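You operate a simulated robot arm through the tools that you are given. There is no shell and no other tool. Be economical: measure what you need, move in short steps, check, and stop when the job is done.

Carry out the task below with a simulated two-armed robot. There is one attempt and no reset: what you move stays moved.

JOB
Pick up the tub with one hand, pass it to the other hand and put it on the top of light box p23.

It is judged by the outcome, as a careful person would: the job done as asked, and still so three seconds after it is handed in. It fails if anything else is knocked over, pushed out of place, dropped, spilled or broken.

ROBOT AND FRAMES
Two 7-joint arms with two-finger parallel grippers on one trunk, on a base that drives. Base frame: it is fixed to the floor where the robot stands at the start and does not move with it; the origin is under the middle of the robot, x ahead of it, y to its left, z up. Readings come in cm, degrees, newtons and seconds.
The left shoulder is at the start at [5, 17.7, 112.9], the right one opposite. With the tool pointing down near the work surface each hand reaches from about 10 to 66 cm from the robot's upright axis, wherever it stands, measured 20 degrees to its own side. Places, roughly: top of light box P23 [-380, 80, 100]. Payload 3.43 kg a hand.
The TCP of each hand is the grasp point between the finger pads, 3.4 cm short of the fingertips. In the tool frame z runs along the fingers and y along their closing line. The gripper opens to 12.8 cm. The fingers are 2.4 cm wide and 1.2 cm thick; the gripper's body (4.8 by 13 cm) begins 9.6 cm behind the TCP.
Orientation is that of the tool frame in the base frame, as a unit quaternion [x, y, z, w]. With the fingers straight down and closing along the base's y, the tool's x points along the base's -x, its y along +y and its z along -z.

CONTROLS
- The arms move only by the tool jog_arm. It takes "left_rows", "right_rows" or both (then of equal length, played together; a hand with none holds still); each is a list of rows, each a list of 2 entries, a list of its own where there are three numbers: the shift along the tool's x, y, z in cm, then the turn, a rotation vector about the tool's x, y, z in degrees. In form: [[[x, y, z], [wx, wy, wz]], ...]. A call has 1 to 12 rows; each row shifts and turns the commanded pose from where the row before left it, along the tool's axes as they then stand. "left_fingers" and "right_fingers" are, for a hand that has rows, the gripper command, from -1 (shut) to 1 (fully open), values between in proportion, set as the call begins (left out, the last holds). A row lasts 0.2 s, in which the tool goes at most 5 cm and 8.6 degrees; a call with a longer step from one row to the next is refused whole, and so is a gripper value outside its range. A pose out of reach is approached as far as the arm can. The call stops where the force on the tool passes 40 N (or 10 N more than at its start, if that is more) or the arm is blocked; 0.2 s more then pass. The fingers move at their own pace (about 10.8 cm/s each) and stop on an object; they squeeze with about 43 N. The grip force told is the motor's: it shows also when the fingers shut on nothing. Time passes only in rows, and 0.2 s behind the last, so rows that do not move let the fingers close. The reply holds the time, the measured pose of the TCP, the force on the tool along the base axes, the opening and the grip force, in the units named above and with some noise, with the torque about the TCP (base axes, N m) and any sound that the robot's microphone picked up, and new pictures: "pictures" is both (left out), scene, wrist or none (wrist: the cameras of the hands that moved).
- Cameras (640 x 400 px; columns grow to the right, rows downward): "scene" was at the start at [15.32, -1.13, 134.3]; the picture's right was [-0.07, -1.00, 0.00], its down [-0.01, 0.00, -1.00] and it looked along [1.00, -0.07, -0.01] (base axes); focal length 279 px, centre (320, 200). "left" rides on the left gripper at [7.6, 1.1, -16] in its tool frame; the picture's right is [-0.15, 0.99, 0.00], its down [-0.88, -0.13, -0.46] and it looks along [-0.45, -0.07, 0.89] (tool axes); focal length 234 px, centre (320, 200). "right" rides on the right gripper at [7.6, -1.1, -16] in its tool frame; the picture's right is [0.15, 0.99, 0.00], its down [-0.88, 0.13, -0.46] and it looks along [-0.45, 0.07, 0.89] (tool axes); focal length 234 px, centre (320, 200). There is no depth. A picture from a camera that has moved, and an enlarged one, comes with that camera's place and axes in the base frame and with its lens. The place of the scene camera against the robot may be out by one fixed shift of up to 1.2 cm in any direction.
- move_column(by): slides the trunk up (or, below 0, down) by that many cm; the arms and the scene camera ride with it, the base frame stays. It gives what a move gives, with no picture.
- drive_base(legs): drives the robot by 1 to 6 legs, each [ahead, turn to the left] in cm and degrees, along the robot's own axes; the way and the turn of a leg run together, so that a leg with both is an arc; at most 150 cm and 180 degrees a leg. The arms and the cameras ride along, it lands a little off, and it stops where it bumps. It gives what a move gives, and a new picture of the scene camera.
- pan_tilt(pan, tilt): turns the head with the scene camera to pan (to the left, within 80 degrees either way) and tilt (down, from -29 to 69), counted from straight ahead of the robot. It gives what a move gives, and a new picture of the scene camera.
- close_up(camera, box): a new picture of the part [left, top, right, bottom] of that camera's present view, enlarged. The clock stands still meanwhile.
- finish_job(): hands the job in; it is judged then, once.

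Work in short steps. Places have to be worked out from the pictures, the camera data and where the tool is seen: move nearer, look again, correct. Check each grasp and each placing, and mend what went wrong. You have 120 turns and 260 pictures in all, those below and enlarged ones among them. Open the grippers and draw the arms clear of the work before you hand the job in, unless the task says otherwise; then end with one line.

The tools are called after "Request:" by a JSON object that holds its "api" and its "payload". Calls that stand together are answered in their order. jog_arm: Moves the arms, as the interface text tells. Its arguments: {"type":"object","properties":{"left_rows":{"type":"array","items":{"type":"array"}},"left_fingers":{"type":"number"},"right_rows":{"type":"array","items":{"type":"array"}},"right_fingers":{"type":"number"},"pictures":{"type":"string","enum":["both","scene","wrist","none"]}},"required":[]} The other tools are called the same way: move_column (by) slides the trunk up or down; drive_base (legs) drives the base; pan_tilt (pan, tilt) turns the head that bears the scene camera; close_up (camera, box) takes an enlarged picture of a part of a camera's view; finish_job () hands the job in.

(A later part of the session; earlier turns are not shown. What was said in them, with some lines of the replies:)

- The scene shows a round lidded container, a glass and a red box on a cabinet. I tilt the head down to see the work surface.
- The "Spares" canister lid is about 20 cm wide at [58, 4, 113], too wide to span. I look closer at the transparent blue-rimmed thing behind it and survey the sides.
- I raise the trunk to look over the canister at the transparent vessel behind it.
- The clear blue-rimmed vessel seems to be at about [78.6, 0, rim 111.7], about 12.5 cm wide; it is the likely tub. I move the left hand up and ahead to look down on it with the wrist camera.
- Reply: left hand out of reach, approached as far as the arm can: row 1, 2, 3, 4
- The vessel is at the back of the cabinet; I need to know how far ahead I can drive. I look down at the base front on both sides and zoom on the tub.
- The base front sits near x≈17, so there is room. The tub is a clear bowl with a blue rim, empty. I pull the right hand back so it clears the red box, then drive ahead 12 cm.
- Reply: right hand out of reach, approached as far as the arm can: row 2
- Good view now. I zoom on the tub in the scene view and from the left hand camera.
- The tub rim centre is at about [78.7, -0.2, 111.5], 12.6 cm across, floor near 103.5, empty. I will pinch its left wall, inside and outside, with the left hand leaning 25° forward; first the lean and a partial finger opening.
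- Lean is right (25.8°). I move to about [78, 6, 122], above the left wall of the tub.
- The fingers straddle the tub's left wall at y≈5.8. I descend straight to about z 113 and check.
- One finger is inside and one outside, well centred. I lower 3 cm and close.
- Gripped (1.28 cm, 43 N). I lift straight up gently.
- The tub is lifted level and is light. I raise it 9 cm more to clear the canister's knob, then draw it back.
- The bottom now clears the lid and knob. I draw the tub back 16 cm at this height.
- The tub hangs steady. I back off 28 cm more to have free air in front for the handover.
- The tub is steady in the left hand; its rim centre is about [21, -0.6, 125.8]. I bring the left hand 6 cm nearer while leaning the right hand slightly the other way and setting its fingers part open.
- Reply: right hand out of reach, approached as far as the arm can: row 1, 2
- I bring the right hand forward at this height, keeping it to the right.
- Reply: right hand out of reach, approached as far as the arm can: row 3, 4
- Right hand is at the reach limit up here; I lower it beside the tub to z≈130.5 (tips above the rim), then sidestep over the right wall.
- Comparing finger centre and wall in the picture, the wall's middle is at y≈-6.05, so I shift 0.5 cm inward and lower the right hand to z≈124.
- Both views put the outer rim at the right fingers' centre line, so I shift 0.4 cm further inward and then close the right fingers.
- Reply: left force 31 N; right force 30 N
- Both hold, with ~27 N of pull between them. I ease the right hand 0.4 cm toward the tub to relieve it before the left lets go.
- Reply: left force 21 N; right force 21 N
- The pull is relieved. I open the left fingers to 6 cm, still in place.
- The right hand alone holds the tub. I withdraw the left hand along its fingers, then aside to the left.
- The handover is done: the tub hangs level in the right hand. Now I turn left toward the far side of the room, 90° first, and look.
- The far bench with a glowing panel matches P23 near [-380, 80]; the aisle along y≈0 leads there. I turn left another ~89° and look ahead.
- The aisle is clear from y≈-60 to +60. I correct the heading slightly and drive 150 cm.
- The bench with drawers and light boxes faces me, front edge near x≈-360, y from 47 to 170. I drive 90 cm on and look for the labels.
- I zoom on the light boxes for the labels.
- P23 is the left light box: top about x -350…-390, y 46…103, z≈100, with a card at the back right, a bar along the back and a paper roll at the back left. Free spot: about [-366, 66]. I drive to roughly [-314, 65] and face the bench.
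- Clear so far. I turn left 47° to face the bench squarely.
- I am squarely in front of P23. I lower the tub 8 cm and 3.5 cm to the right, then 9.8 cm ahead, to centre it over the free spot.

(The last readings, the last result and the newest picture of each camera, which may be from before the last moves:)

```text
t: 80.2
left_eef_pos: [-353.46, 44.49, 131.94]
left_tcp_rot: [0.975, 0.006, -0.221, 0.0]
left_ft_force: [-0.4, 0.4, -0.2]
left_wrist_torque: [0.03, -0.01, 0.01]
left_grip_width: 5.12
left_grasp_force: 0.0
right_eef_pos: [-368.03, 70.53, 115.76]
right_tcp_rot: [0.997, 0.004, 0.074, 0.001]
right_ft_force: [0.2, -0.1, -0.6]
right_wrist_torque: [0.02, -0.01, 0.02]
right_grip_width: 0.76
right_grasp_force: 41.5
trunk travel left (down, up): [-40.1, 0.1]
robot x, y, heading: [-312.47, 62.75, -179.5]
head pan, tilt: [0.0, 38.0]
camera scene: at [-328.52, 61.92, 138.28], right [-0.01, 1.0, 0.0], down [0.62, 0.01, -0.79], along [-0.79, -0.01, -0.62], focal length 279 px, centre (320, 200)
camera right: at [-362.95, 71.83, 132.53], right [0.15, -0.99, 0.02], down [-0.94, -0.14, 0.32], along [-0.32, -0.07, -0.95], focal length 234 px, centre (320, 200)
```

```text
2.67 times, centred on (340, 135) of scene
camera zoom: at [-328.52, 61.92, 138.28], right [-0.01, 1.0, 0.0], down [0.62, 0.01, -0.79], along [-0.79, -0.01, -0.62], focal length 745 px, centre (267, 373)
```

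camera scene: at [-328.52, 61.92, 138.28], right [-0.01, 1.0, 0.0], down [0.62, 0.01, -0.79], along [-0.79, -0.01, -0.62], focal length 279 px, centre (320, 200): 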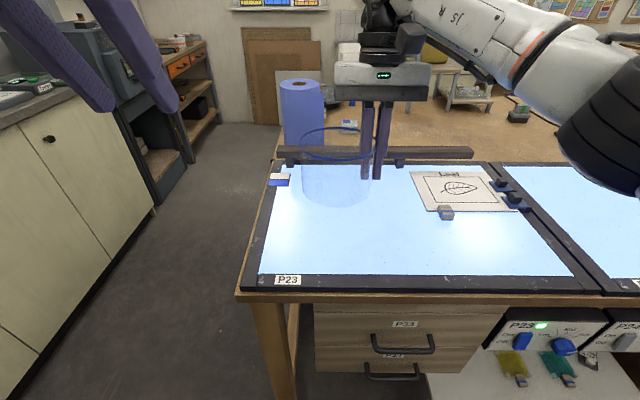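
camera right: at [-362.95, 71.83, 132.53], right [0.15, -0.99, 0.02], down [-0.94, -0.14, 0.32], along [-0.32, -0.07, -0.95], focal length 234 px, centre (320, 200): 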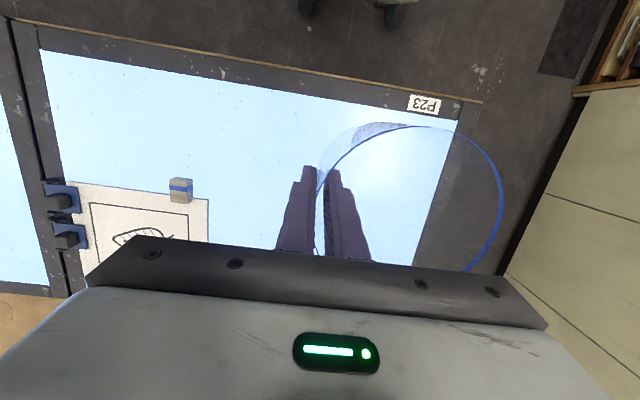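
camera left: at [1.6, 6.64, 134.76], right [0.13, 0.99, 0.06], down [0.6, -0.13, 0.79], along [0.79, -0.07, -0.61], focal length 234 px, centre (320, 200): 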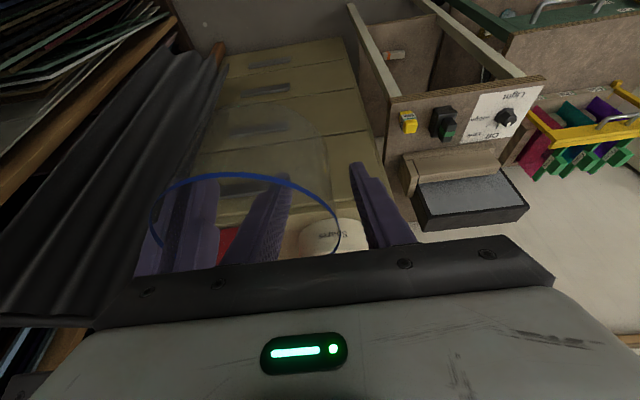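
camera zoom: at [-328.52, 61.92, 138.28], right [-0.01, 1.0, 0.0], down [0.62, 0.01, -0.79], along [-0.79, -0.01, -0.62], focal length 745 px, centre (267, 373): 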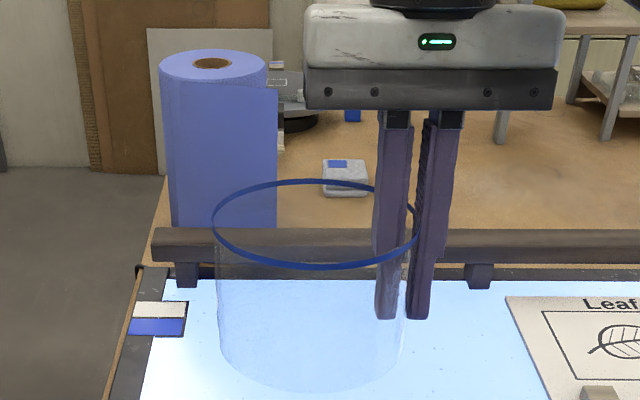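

Tub bottom is about 109.7, over the free area, well clear of the card, bar and roll. I lower 8 cm, then creep.

Request:
{"api": "jog_arm", "payload": {"right_rows": [[[-0.43, 0, 2.97], [0, 0, 0]], [[-0.36, 0, 2.48], [0, 0, 0]], [[-0.22, 0, 1.49], [0, 0, 0]], [[-0.14, 0, 0.99], [0, 0, 0]], [[0, 0, 0], [0, 0, 0]]], "pictures": "scene"}}

Request:
{"api": "close_up", "payload": {"camera": "scene", "box": [220, 100, 460, 250]}}

```text
t: 81.4
left_eef_pos: [-353.57, 44.43, 131.95]
left_tcp_rot: [0.975, 0.005, -0.22, 0.0]
left_ft_force: [0.3, -0.1, -0.8]
left_wrist_torque: [-0.03, 0.0, 0.04]
left_grip_width: 5.14
left_grasp_force: 0.0
right_eef_pos: [-368.16, 70.38, 107.59]
right_tcp_rot: [0.997, 0.005, 0.073, 0.001]
right_ft_force: [1.0, 0.0, -0.8]
right_wrist_torque: [0.04, -0.01, -0.03]
right_grip_width: 0.76
right_grasp_force: 41.7
trunk travel left (down, up): [-40.1, 0.1]
robot x, y, heading: [-312.19, 62.8, -179.4]
head pan, tilt: [0.0, 38.0]
camera scene: at [-328.54, 61.86, 138.28], right [-0.01, 1.0, 0.0], down [0.62, 0.01, -0.79], along [-0.79, -0.01, -0.62], focal length 279 px, centre (320, 200)
```

scene: 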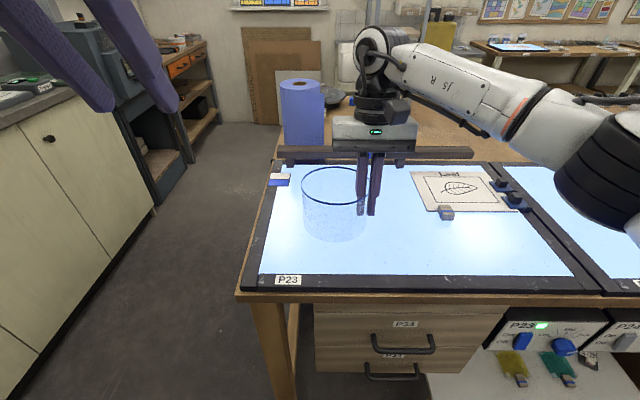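

```text
2.67 times, centred on (340, 175) of scene
camera zoom: at [-328.54, 61.86, 138.28], right [-0.01, 1.0, 0.0], down [0.62, 0.01, -0.79], along [-0.79, -0.01, -0.62], focal length 745 px, centre (267, 267)
```

zoom: 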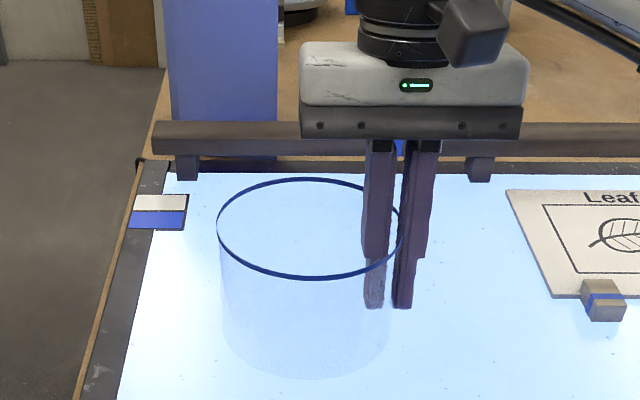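

No contact yet. I creep down in 0.4 cm steps, watching the force.

Request:
{"api": "jog_arm", "payload": {"right_rows": [[[-0.06, 0, 0.4], [0, 0, 0]], [[-0.06, 0, 0.4], [0, 0, 0]], [[-0.06, 0, 0.4], [0, 0, 0]], [[0, 0, 0], [0, 0, 0]]], "pictures": "none"}}

```text
t: 82.4
left_eef_pos: [-353.48, 44.55, 131.93]
left_tcp_rot: [0.975, 0.006, -0.221, 0.001]
left_ft_force: [0.0, -0.1, 0.7]
left_wrist_torque: [0.01, -0.03, -0.01]
left_grip_width: 5.13
left_grasp_force: 0.0
right_eef_pos: [-368.13, 70.36, 106.59]
right_tcp_rot: [0.997, 0.004, 0.073, 0.001]
right_ft_force: [0.0, 0.2, -0.8]
right_wrist_torque: [0.04, -0.01, -0.03]
right_grip_width: 0.77
right_grasp_force: 41.2
trunk travel left (down, up): [-40.1, 0.1]
robot x, y, heading: [-311.95, 62.48, -179.2]
head pan, tilt: [0.0, 38.0]
```

Request:
{"api": "jog_arm", "payload": {"right_rows": [[[-0.04, 0, 0.3], [0, 0, 0]], [[-0.04, 0, 0.3], [0, 0, 0]], [[0, 0, 0], [0, 0, 0]]], "pictures": "none"}}

Request:
{"api": "close_up", "payload": {"camera": "scene", "box": [260, 150, 420, 250]}}

```text
t: 83.2
left_eef_pos: [-353.5, 44.56, 131.91]
left_tcp_rot: [0.975, 0.006, -0.221, 0.0]
left_ft_force: [0.1, 0.1, 0.9]
left_wrist_torque: [-0.01, -0.02, -0.03]
left_grip_width: 5.13
left_grasp_force: 0.1
right_eef_pos: [-367.96, 70.42, 105.77]
right_tcp_rot: [0.997, 0.004, 0.073, 0.001]
right_ft_force: [0.8, -1.0, -0.2]
right_wrist_torque: [0.07, 0.04, 0.01]
right_grip_width: 0.73
right_grasp_force: 41.3
trunk travel left (down, up): [-40.1, 0.1]
robot x, y, heading: [-312.17, 62.5, -179.5]
head pan, tilt: [0.0, 38.0]
```

```text
4.00 times, centred on (340, 200) of scene
camera zoom: at [-328.55, 61.86, 138.28], right [-0.01, 1.0, 0.0], down [0.62, 0.01, -0.79], along [-0.79, -0.01, -0.62], focal length 1118 px, centre (240, 200)
```

zoom: 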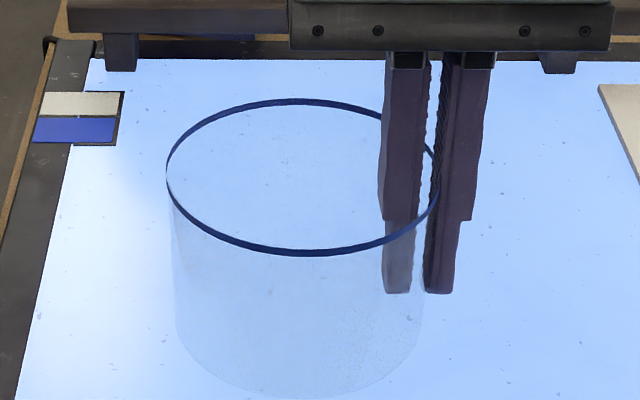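

Still no contact; I keep lowering in 0.3 cm steps.

Request:
{"api": "jog_arm", "payload": {"right_rows": [[[-0.04, 0, 0.3], [0, 0, 0]], [[-0.04, 0, 0.3], [0, 0, 0]], [[0, 0, 0], [0, 0, 0]]], "pictures": "none"}}

```text
t: 84.0
left_eef_pos: [-353.59, 44.35, 131.99]
left_tcp_rot: [0.975, 0.006, -0.221, 0.0]
left_ft_force: [0.1, 0.1, 0.3]
left_wrist_torque: [0.02, -0.01, -0.03]
left_grip_width: 5.11
left_grasp_force: 0.1
right_eef_pos: [-367.93, 70.39, 105.11]
right_tcp_rot: [0.997, 0.004, 0.073, 0.0]
right_ft_force: [0.4, 0.0, -0.1]
right_wrist_torque: [0.01, -0.02, -0.02]
right_grip_width: 0.76
right_grasp_force: 41.5
trunk travel left (down, up): [-40.1, 0.1]
robot x, y, heading: [-312.71, 62.56, -179.5]
head pan, tilt: [0.0, 38.0]
```

Request:
{"api": "jog_arm", "payload": {"right_rows": [[[-0.04, 0, 0.3], [0, 0, 0]], [[-0.04, 0, 0.3], [0, 0, 0]], [[0, 0, 0], [0, 0, 0]]], "pictures": "wrist"}}

Request:
{"api": "close_up", "payload": {"camera": "scene", "box": [260, 165, 420, 265]}}

```text
t: 84.8
left_eef_pos: [-353.54, 44.48, 131.97]
left_tcp_rot: [0.975, 0.006, -0.221, 0.001]
left_ft_force: [0.1, 1.1, 0.1]
left_wrist_torque: [0.04, 0.04, 0.01]
left_grip_width: 5.13
left_grasp_force: 0.0
right_eef_pos: [-367.98, 70.33, 104.5]
right_tcp_rot: [0.997, 0.005, 0.073, 0.002]
right_ft_force: [0.1, 0.1, -0.6]
right_wrist_torque: [0.04, -0.02, 0.06]
right_grip_width: 0.73
right_grasp_force: 42.1
trunk travel left (down, up): [-40.1, 0.1]
robot x, y, heading: [-312.09, 62.27, -179.2]
head pan, tilt: [0.0, 38.0]
camera right: at [-362.87, 71.72, 121.42], right [0.15, -0.99, 0.02], down [-0.94, -0.14, 0.32], along [-0.32, -0.07, -0.95], focal length 234 px, centre (320, 200)
```

right: 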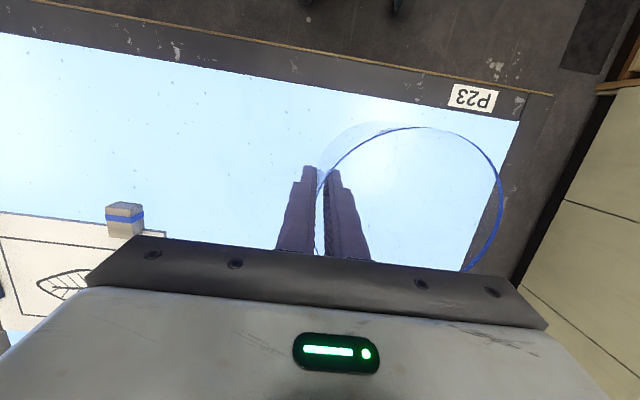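

```text
4.00 times, centred on (340, 215) of scene
camera zoom: at [-328.55, 61.86, 138.28], right [-0.01, 1.0, 0.0], down [0.62, 0.01, -0.79], along [-0.79, -0.01, -0.62], focal length 1118 px, centre (240, 140)
```

zoom: 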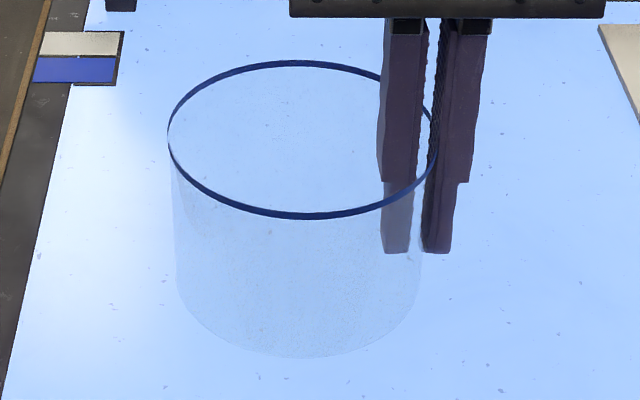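

Triangulating the P23 sticker puts the surface nearer z≈96, so about 2 cm remain. I continue down in small steps.

Request:
{"api": "jog_arm", "payload": {"right_rows": [[[-0.04, 0, 0.3], [0, 0, 0]], [[-0.04, 0, 0.3], [0, 0, 0]], [[-0.04, 0, 0.3], [0, 0, 0]], [[0, 0, 0], [0, 0, 0]]], "pictures": "none"}}

Request:
{"api": "jog_arm", "payload": {"right_rows": [[[-0.04, 0, 0.25], [0, 0, 0]], [[-0.04, 0, 0.25], [0, 0, 0]], [[0, 0, 0], [0, 0, 0]]], "pictures": "none"}}

```text
t: 85.8
left_eef_pos: [-353.52, 44.47, 132.0]
left_tcp_rot: [0.975, 0.006, -0.221, 0.0]
left_ft_force: [0.5, 0.2, 0.2]
left_wrist_torque: [0.01, -0.04, -0.02]
left_grip_width: 5.13
left_grasp_force: 0.1
right_eef_pos: [-367.92, 70.29, 103.67]
right_tcp_rot: [0.997, 0.004, 0.073, 0.002]
right_ft_force: [-1.0, -0.2, -1.1]
right_wrist_torque: [0.02, 0.0, 0.02]
right_grip_width: 0.74
right_grasp_force: 41.4
trunk travel left (down, up): [-40.1, 0.1]
robot x, y, heading: [-312.28, 62.62, -179.4]
head pan, tilt: [0.0, 38.0]
```

```text
t: 86.6
left_eef_pos: [-353.56, 44.34, 131.9]
left_tcp_rot: [0.975, 0.006, -0.221, 0.0]
left_ft_force: [-0.2, 0.3, -0.5]
left_wrist_torque: [0.0, -0.03, -0.03]
left_grip_width: 5.11
left_grasp_force: 0.2
right_eef_pos: [-367.93, 70.32, 103.15]
right_tcp_rot: [0.997, 0.004, 0.074, 0.0]
right_ft_force: [-0.3, 0.0, 0.1]
right_wrist_torque: [0.02, 0.02, 0.02]
right_grip_width: 0.74
right_grasp_force: 41.5
trunk travel left (down, up): [-40.1, 0.1]
robot x, y, heading: [-312.1, 62.48, -179.3]
head pan, tilt: [0.0, 38.0]
```

Request:
{"api": "jog_arm", "payload": {"right_rows": [[[-0.04, 0, 0.25], [0, 0, 0]], [[-0.04, 0, 0.25], [0, 0, 0]], [[0, 0, 0], [0, 0, 0]]], "pictures": "none"}}

Request:
{"api": "jog_arm", "payload": {"right_rows": [[[-0.04, 0, 0.25], [0, 0, 0]], [[-0.04, 0, 0.25], [0, 0, 0]], [[0, 0, 0], [0, 0, 0]]], "pictures": "none"}}

Request:
{"api": "close_up", "payload": {"camera": "scene", "box": [260, 165, 420, 265]}}

```text
t: 87.4
left_eef_pos: [-353.51, 44.53, 131.93]
left_tcp_rot: [0.975, 0.006, -0.22, 0.001]
left_ft_force: [0.5, -0.3, -0.4]
left_wrist_torque: [0.04, 0.0, -0.02]
left_grip_width: 5.12
left_grasp_force: 0.0
right_eef_pos: [-367.95, 70.48, 102.8]
right_tcp_rot: [0.997, 0.004, 0.073, 0.002]
right_ft_force: [-0.9, 0.3, 0.1]
right_wrist_torque: [0.06, 0.0, -0.01]
right_grip_width: 0.74
right_grasp_force: 41.3
trunk travel left (down, up): [-40.1, 0.1]
robot x, y, heading: [-312.12, 62.71, -179.3]
head pan, tilt: [0.0, 38.0]
```

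```text
t: 88.2
left_eef_pos: [-353.44, 44.45, 132.02]
left_tcp_rot: [0.975, 0.006, -0.221, 0.001]
left_ft_force: [0.1, 0.1, 0.6]
left_wrist_torque: [0.02, -0.01, -0.01]
left_grip_width: 5.14
left_grasp_force: 0.1
right_eef_pos: [-367.84, 70.3, 102.63]
right_tcp_rot: [0.998, 0.003, 0.069, 0.002]
right_ft_force: [-0.3, 2.4, 20.5]
right_wrist_torque: [-0.98, 1.21, -0.15]
right_grip_width: 0.74
right_grasp_force: 41.4
trunk travel left (down, up): [-40.1, 0.1]
robot x, y, heading: [-312.11, 62.83, -179.4]
head pan, tilt: [0.0, 38.0]
```

```text
4.00 times, centred on (340, 215) of scene
camera zoom: at [-328.33, 61.89, 138.33], right [-0.01, 1.0, 0.0], down [0.61, 0.01, -0.79], along [-0.79, -0.01, -0.61], focal length 1118 px, centre (240, 140)
```

zoom: 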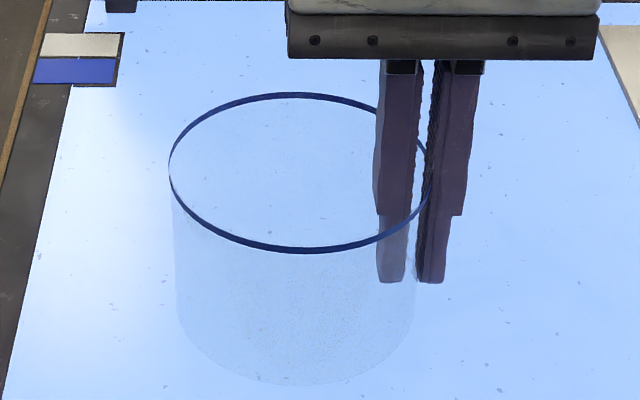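

Contact: 20 N upward. I ease up 0.25 cm to unload, then open the right fingers.

Request:
{"api": "jog_arm", "payload": {"right_rows": [[[0.04, 0, -0.25], [0, 0, 0]], [[0, 0, 0], [0, 0, 0]]], "pictures": "none"}}

Request:
{"api": "jog_arm", "payload": {"right_rows": [[[0, 0, 0], [0, 0, 0]], [[0, 0, 0], [0, 0, 0]], [[0, 0, 0], [0, 0, 0]]], "right_fingers": -0.3}}

Request:
{"api": "close_up", "payload": {"camera": "scene", "box": [260, 165, 420, 265]}}

```text
t: 88.8
left_eef_pos: [-353.32, 44.52, 131.99]
left_tcp_rot: [0.975, 0.006, -0.221, 0.0]
left_ft_force: [-0.7, 0.9, -0.2]
left_wrist_torque: [0.02, 0.0, 0.0]
left_grip_width: 5.11
left_grasp_force: 0.0
right_eef_pos: [-367.86, 70.35, 102.54]
right_tcp_rot: [0.997, 0.004, 0.072, 0.002]
right_ft_force: [-3.7, -1.5, 16.4]
right_wrist_torque: [-0.92, 1.08, -0.17]
right_grip_width: 0.72
right_grasp_force: 41.8
trunk travel left (down, up): [-40.1, 0.1]
robot x, y, heading: [-312.31, 62.95, -179.3]
head pan, tilt: [0.0, 38.0]
```

```text
t: 89.6
left_eef_pos: [-353.49, 44.39, 131.83]
left_tcp_rot: [0.975, 0.006, -0.221, 0.0]
left_ft_force: [0.4, -0.1, 0.9]
left_wrist_torque: [0.01, 0.0, 0.02]
left_grip_width: 5.09
left_grasp_force: 0.0
right_eef_pos: [-367.92, 70.39, 102.47]
right_tcp_rot: [0.997, 0.004, 0.074, 0.0]
right_ft_force: [-0.1, -0.1, -0.1]
right_wrist_torque: [0.02, 0.01, 0.0]
right_grip_width: 4.45
right_grasp_force: 0.0
trunk travel left (down, up): [-40.1, 0.1]
robot x, y, heading: [-312.36, 62.59, -179.3]
head pan, tilt: [0.0, 38.0]
camera scene: at [-328.53, 61.86, 138.28], right [-0.01, 1.0, 0.0], down [0.62, 0.01, -0.79], along [-0.79, -0.01, -0.62], focal length 279 px, centre (320, 200)
camera right: at [-362.86, 71.71, 119.37], right [0.15, -0.99, 0.02], down [-0.94, -0.14, 0.32], along [-0.31, -0.07, -0.95], focal length 234 px, centre (320, 200)
```

scene: 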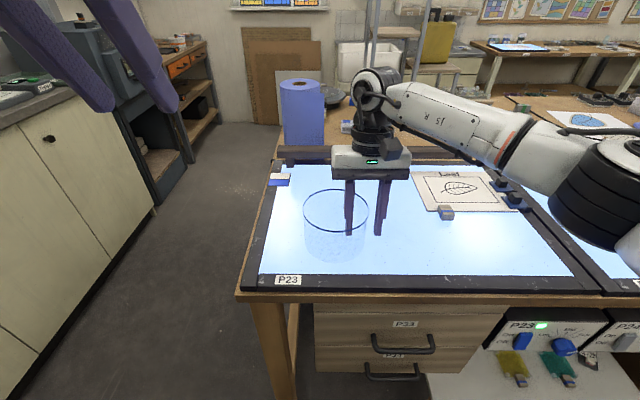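
right: 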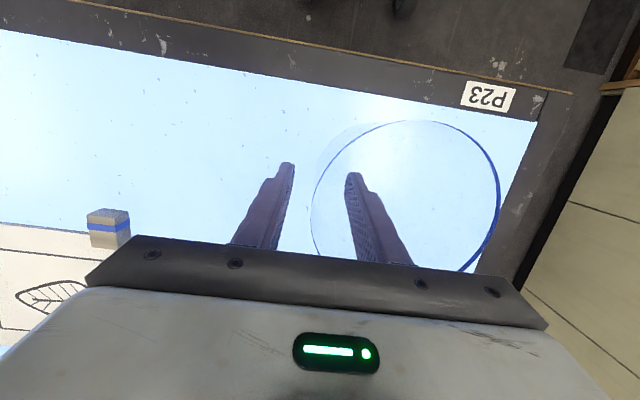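

```text
4.00 times, centred on (340, 215) of scene
camera zoom: at [-328.53, 61.86, 138.28], right [-0.01, 1.0, 0.0], down [0.62, 0.01, -0.79], along [-0.79, -0.01, -0.62], focal length 1118 px, centre (240, 140)
```

zoom: 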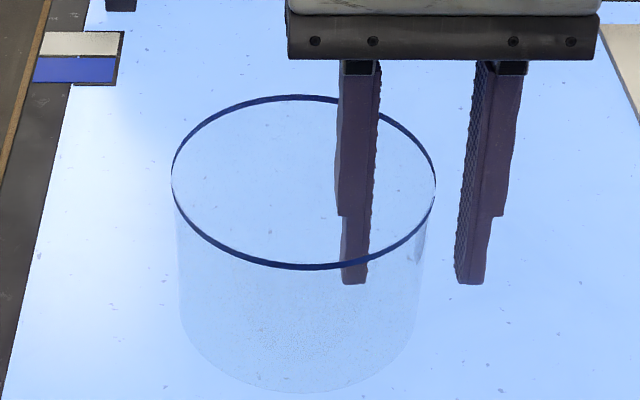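

The tub stands flat and free between the fingers. I raise the right hand straight up and draw back.

Request:
{"api": "jog_arm", "payload": {"right_rows": [[[0.29, 0, -1.98], [0, 0, 0]], [[0.43, 0, -2.97], [0, 0, 0]], [[0.58, 0, -3.96], [0, 0, 0]], [[0.58, 0, -3.96], [0, 0, 0]], [[4, -2, 0.3], [0, 0, 0]], [[4, -2, 0.3], [0, 0, 0]], [[4, -2, 0.3], [0, 0, 0]], [[0, 0, 0], [0, 0, 0]]], "pictures": "scene"}}

Request:
{"api": "close_up", "payload": {"camera": "scene", "box": [220, 120, 460, 270]}}

```text
t: 91.4
left_eef_pos: [-353.69, 44.36, 131.97]
left_tcp_rot: [0.975, 0.006, -0.22, 0.001]
left_ft_force: [0.2, -0.3, 0.0]
left_wrist_torque: [-0.01, -0.02, 0.02]
left_grip_width: 5.16
left_grasp_force: 0.0
right_eef_pos: [-355.95, 76.37, 116.43]
right_tcp_rot: [0.997, 0.004, 0.073, 0.0]
right_ft_force: [-0.2, 0.1, 0.0]
right_wrist_torque: [-0.01, 0.02, 0.01]
right_grip_width: 4.46
right_grasp_force: 0.1
trunk travel left (down, up): [-40.1, 0.1]
robot x, y, heading: [-311.9, 62.42, -179.3]
head pan, tilt: [0.0, 38.0]
camera scene: at [-328.58, 61.8, 138.27], right [-0.01, 1.0, 0.0], down [0.62, 0.01, -0.79], along [-0.79, -0.01, -0.62], focal length 279 px, centre (320, 200)
```

scene: 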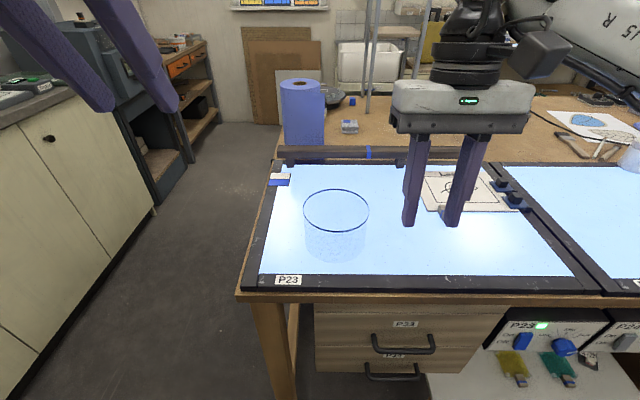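

```text
2.67 times, centred on (340, 195) of scene
camera zoom: at [-328.58, 61.8, 138.27], right [-0.01, 1.0, 0.0], down [0.62, 0.01, -0.79], along [-0.79, -0.01, -0.62], focal length 745 px, centre (267, 213)
```

zoom: 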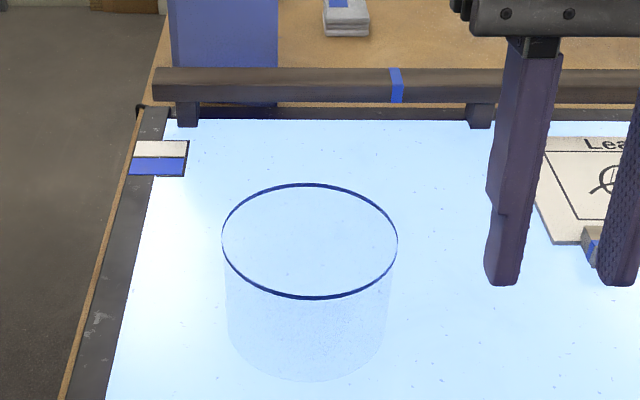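

The tub stands on P23, untouched. I open both grippers fully, raise the right hand and back the robot 20 cm clear.

Request:
{"api": "jog_arm", "payload": {"right_rows": [[[0.5, 0, -3.9], [0, 0, 0]], [[0.5, 0, -3.9], [0, 0, 0]], [[0, 0, 0], [0, 0, 0]]], "left_rows": [[[0, 0, 0], [0, 0, 0]], [[0, 0, 0], [0, 0, 0]], [[0, 0, 0], [0, 0, 0]]], "right_fingers": 1, "left_fingers": 1, "pictures": "none"}}

Request:
{"api": "drive_base", "payload": {"legs": [[-18, 0]]}}

```text
t: 92.2
left_eef_pos: [-353.63, 44.48, 131.99]
left_tcp_rot: [0.975, 0.006, -0.221, 0.0]
left_ft_force: [-1.0, -0.8, -0.1]
left_wrist_torque: [0.0, 0.0, -0.02]
left_grip_width: 12.8
left_grasp_force: 0.3
right_eef_pos: [-355.99, 76.79, 124.31]
right_tcp_rot: [0.997, 0.004, 0.073, 0.001]
right_ft_force: [-1.0, 0.8, 0.5]
right_wrist_torque: [-0.01, -0.01, 0.01]
right_grip_width: 12.79
right_grasp_force: 0.2
trunk travel left (down, up): [-40.1, 0.1]
robot x, y, heading: [-312.07, 62.69, -179.4]
head pan, tilt: [0.0, 38.0]
```

```text
t: 93.7
left_eef_pos: [-335.55, 44.61, 131.98]
left_tcp_rot: [0.975, 0.006, -0.22, 0.001]
left_ft_force: [0.8, -0.5, 0.7]
left_wrist_torque: [-0.02, 0.03, 0.02]
left_grip_width: 12.81
left_grasp_force: 0.0
right_eef_pos: [-337.79, 76.96, 124.15]
right_tcp_rot: [0.997, 0.006, 0.073, 0.002]
right_ft_force: [-0.2, 0.1, 0.0]
right_wrist_torque: [0.0, 0.05, -0.03]
right_grip_width: 12.79
right_grasp_force: 0.0
trunk travel left (down, up): [-40.1, 0.1]
robot x, y, heading: [-294.09, 62.87, -179.2]
head pan, tilt: [0.0, 38.0]
camera scene: at [-310.45, 62.04, 138.29], right [-0.01, 1.0, 0.0], down [0.62, 0.01, -0.79], along [-0.79, -0.01, -0.62], focal length 279 px, centre (320, 200)
```

scene: 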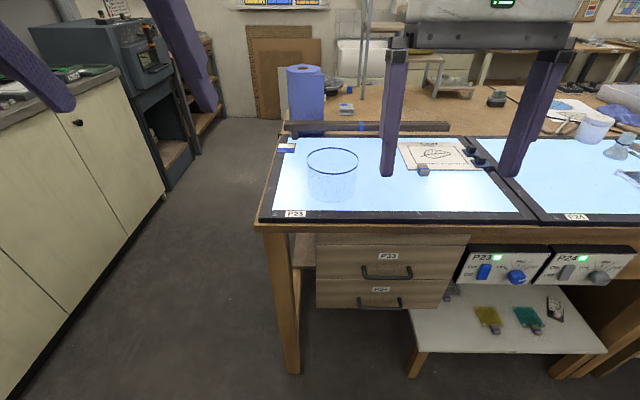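

The tub stands upright on P23, the hands are clear and nothing else has moved. I hand the job in.

Request:
{"api": "finish_job", "payload": {}}

```text
The job is handed in.
```

I picked up the clear, blue-rimmed tub with the left hand, passed it to the right hand in mid-air, and set it upright on the top of light box P23. I took this vessel to be the tub because the "Spares" canister in front of it was too wide to grip. Both grippers are open and clear of the work, and nothing else was seen to move.
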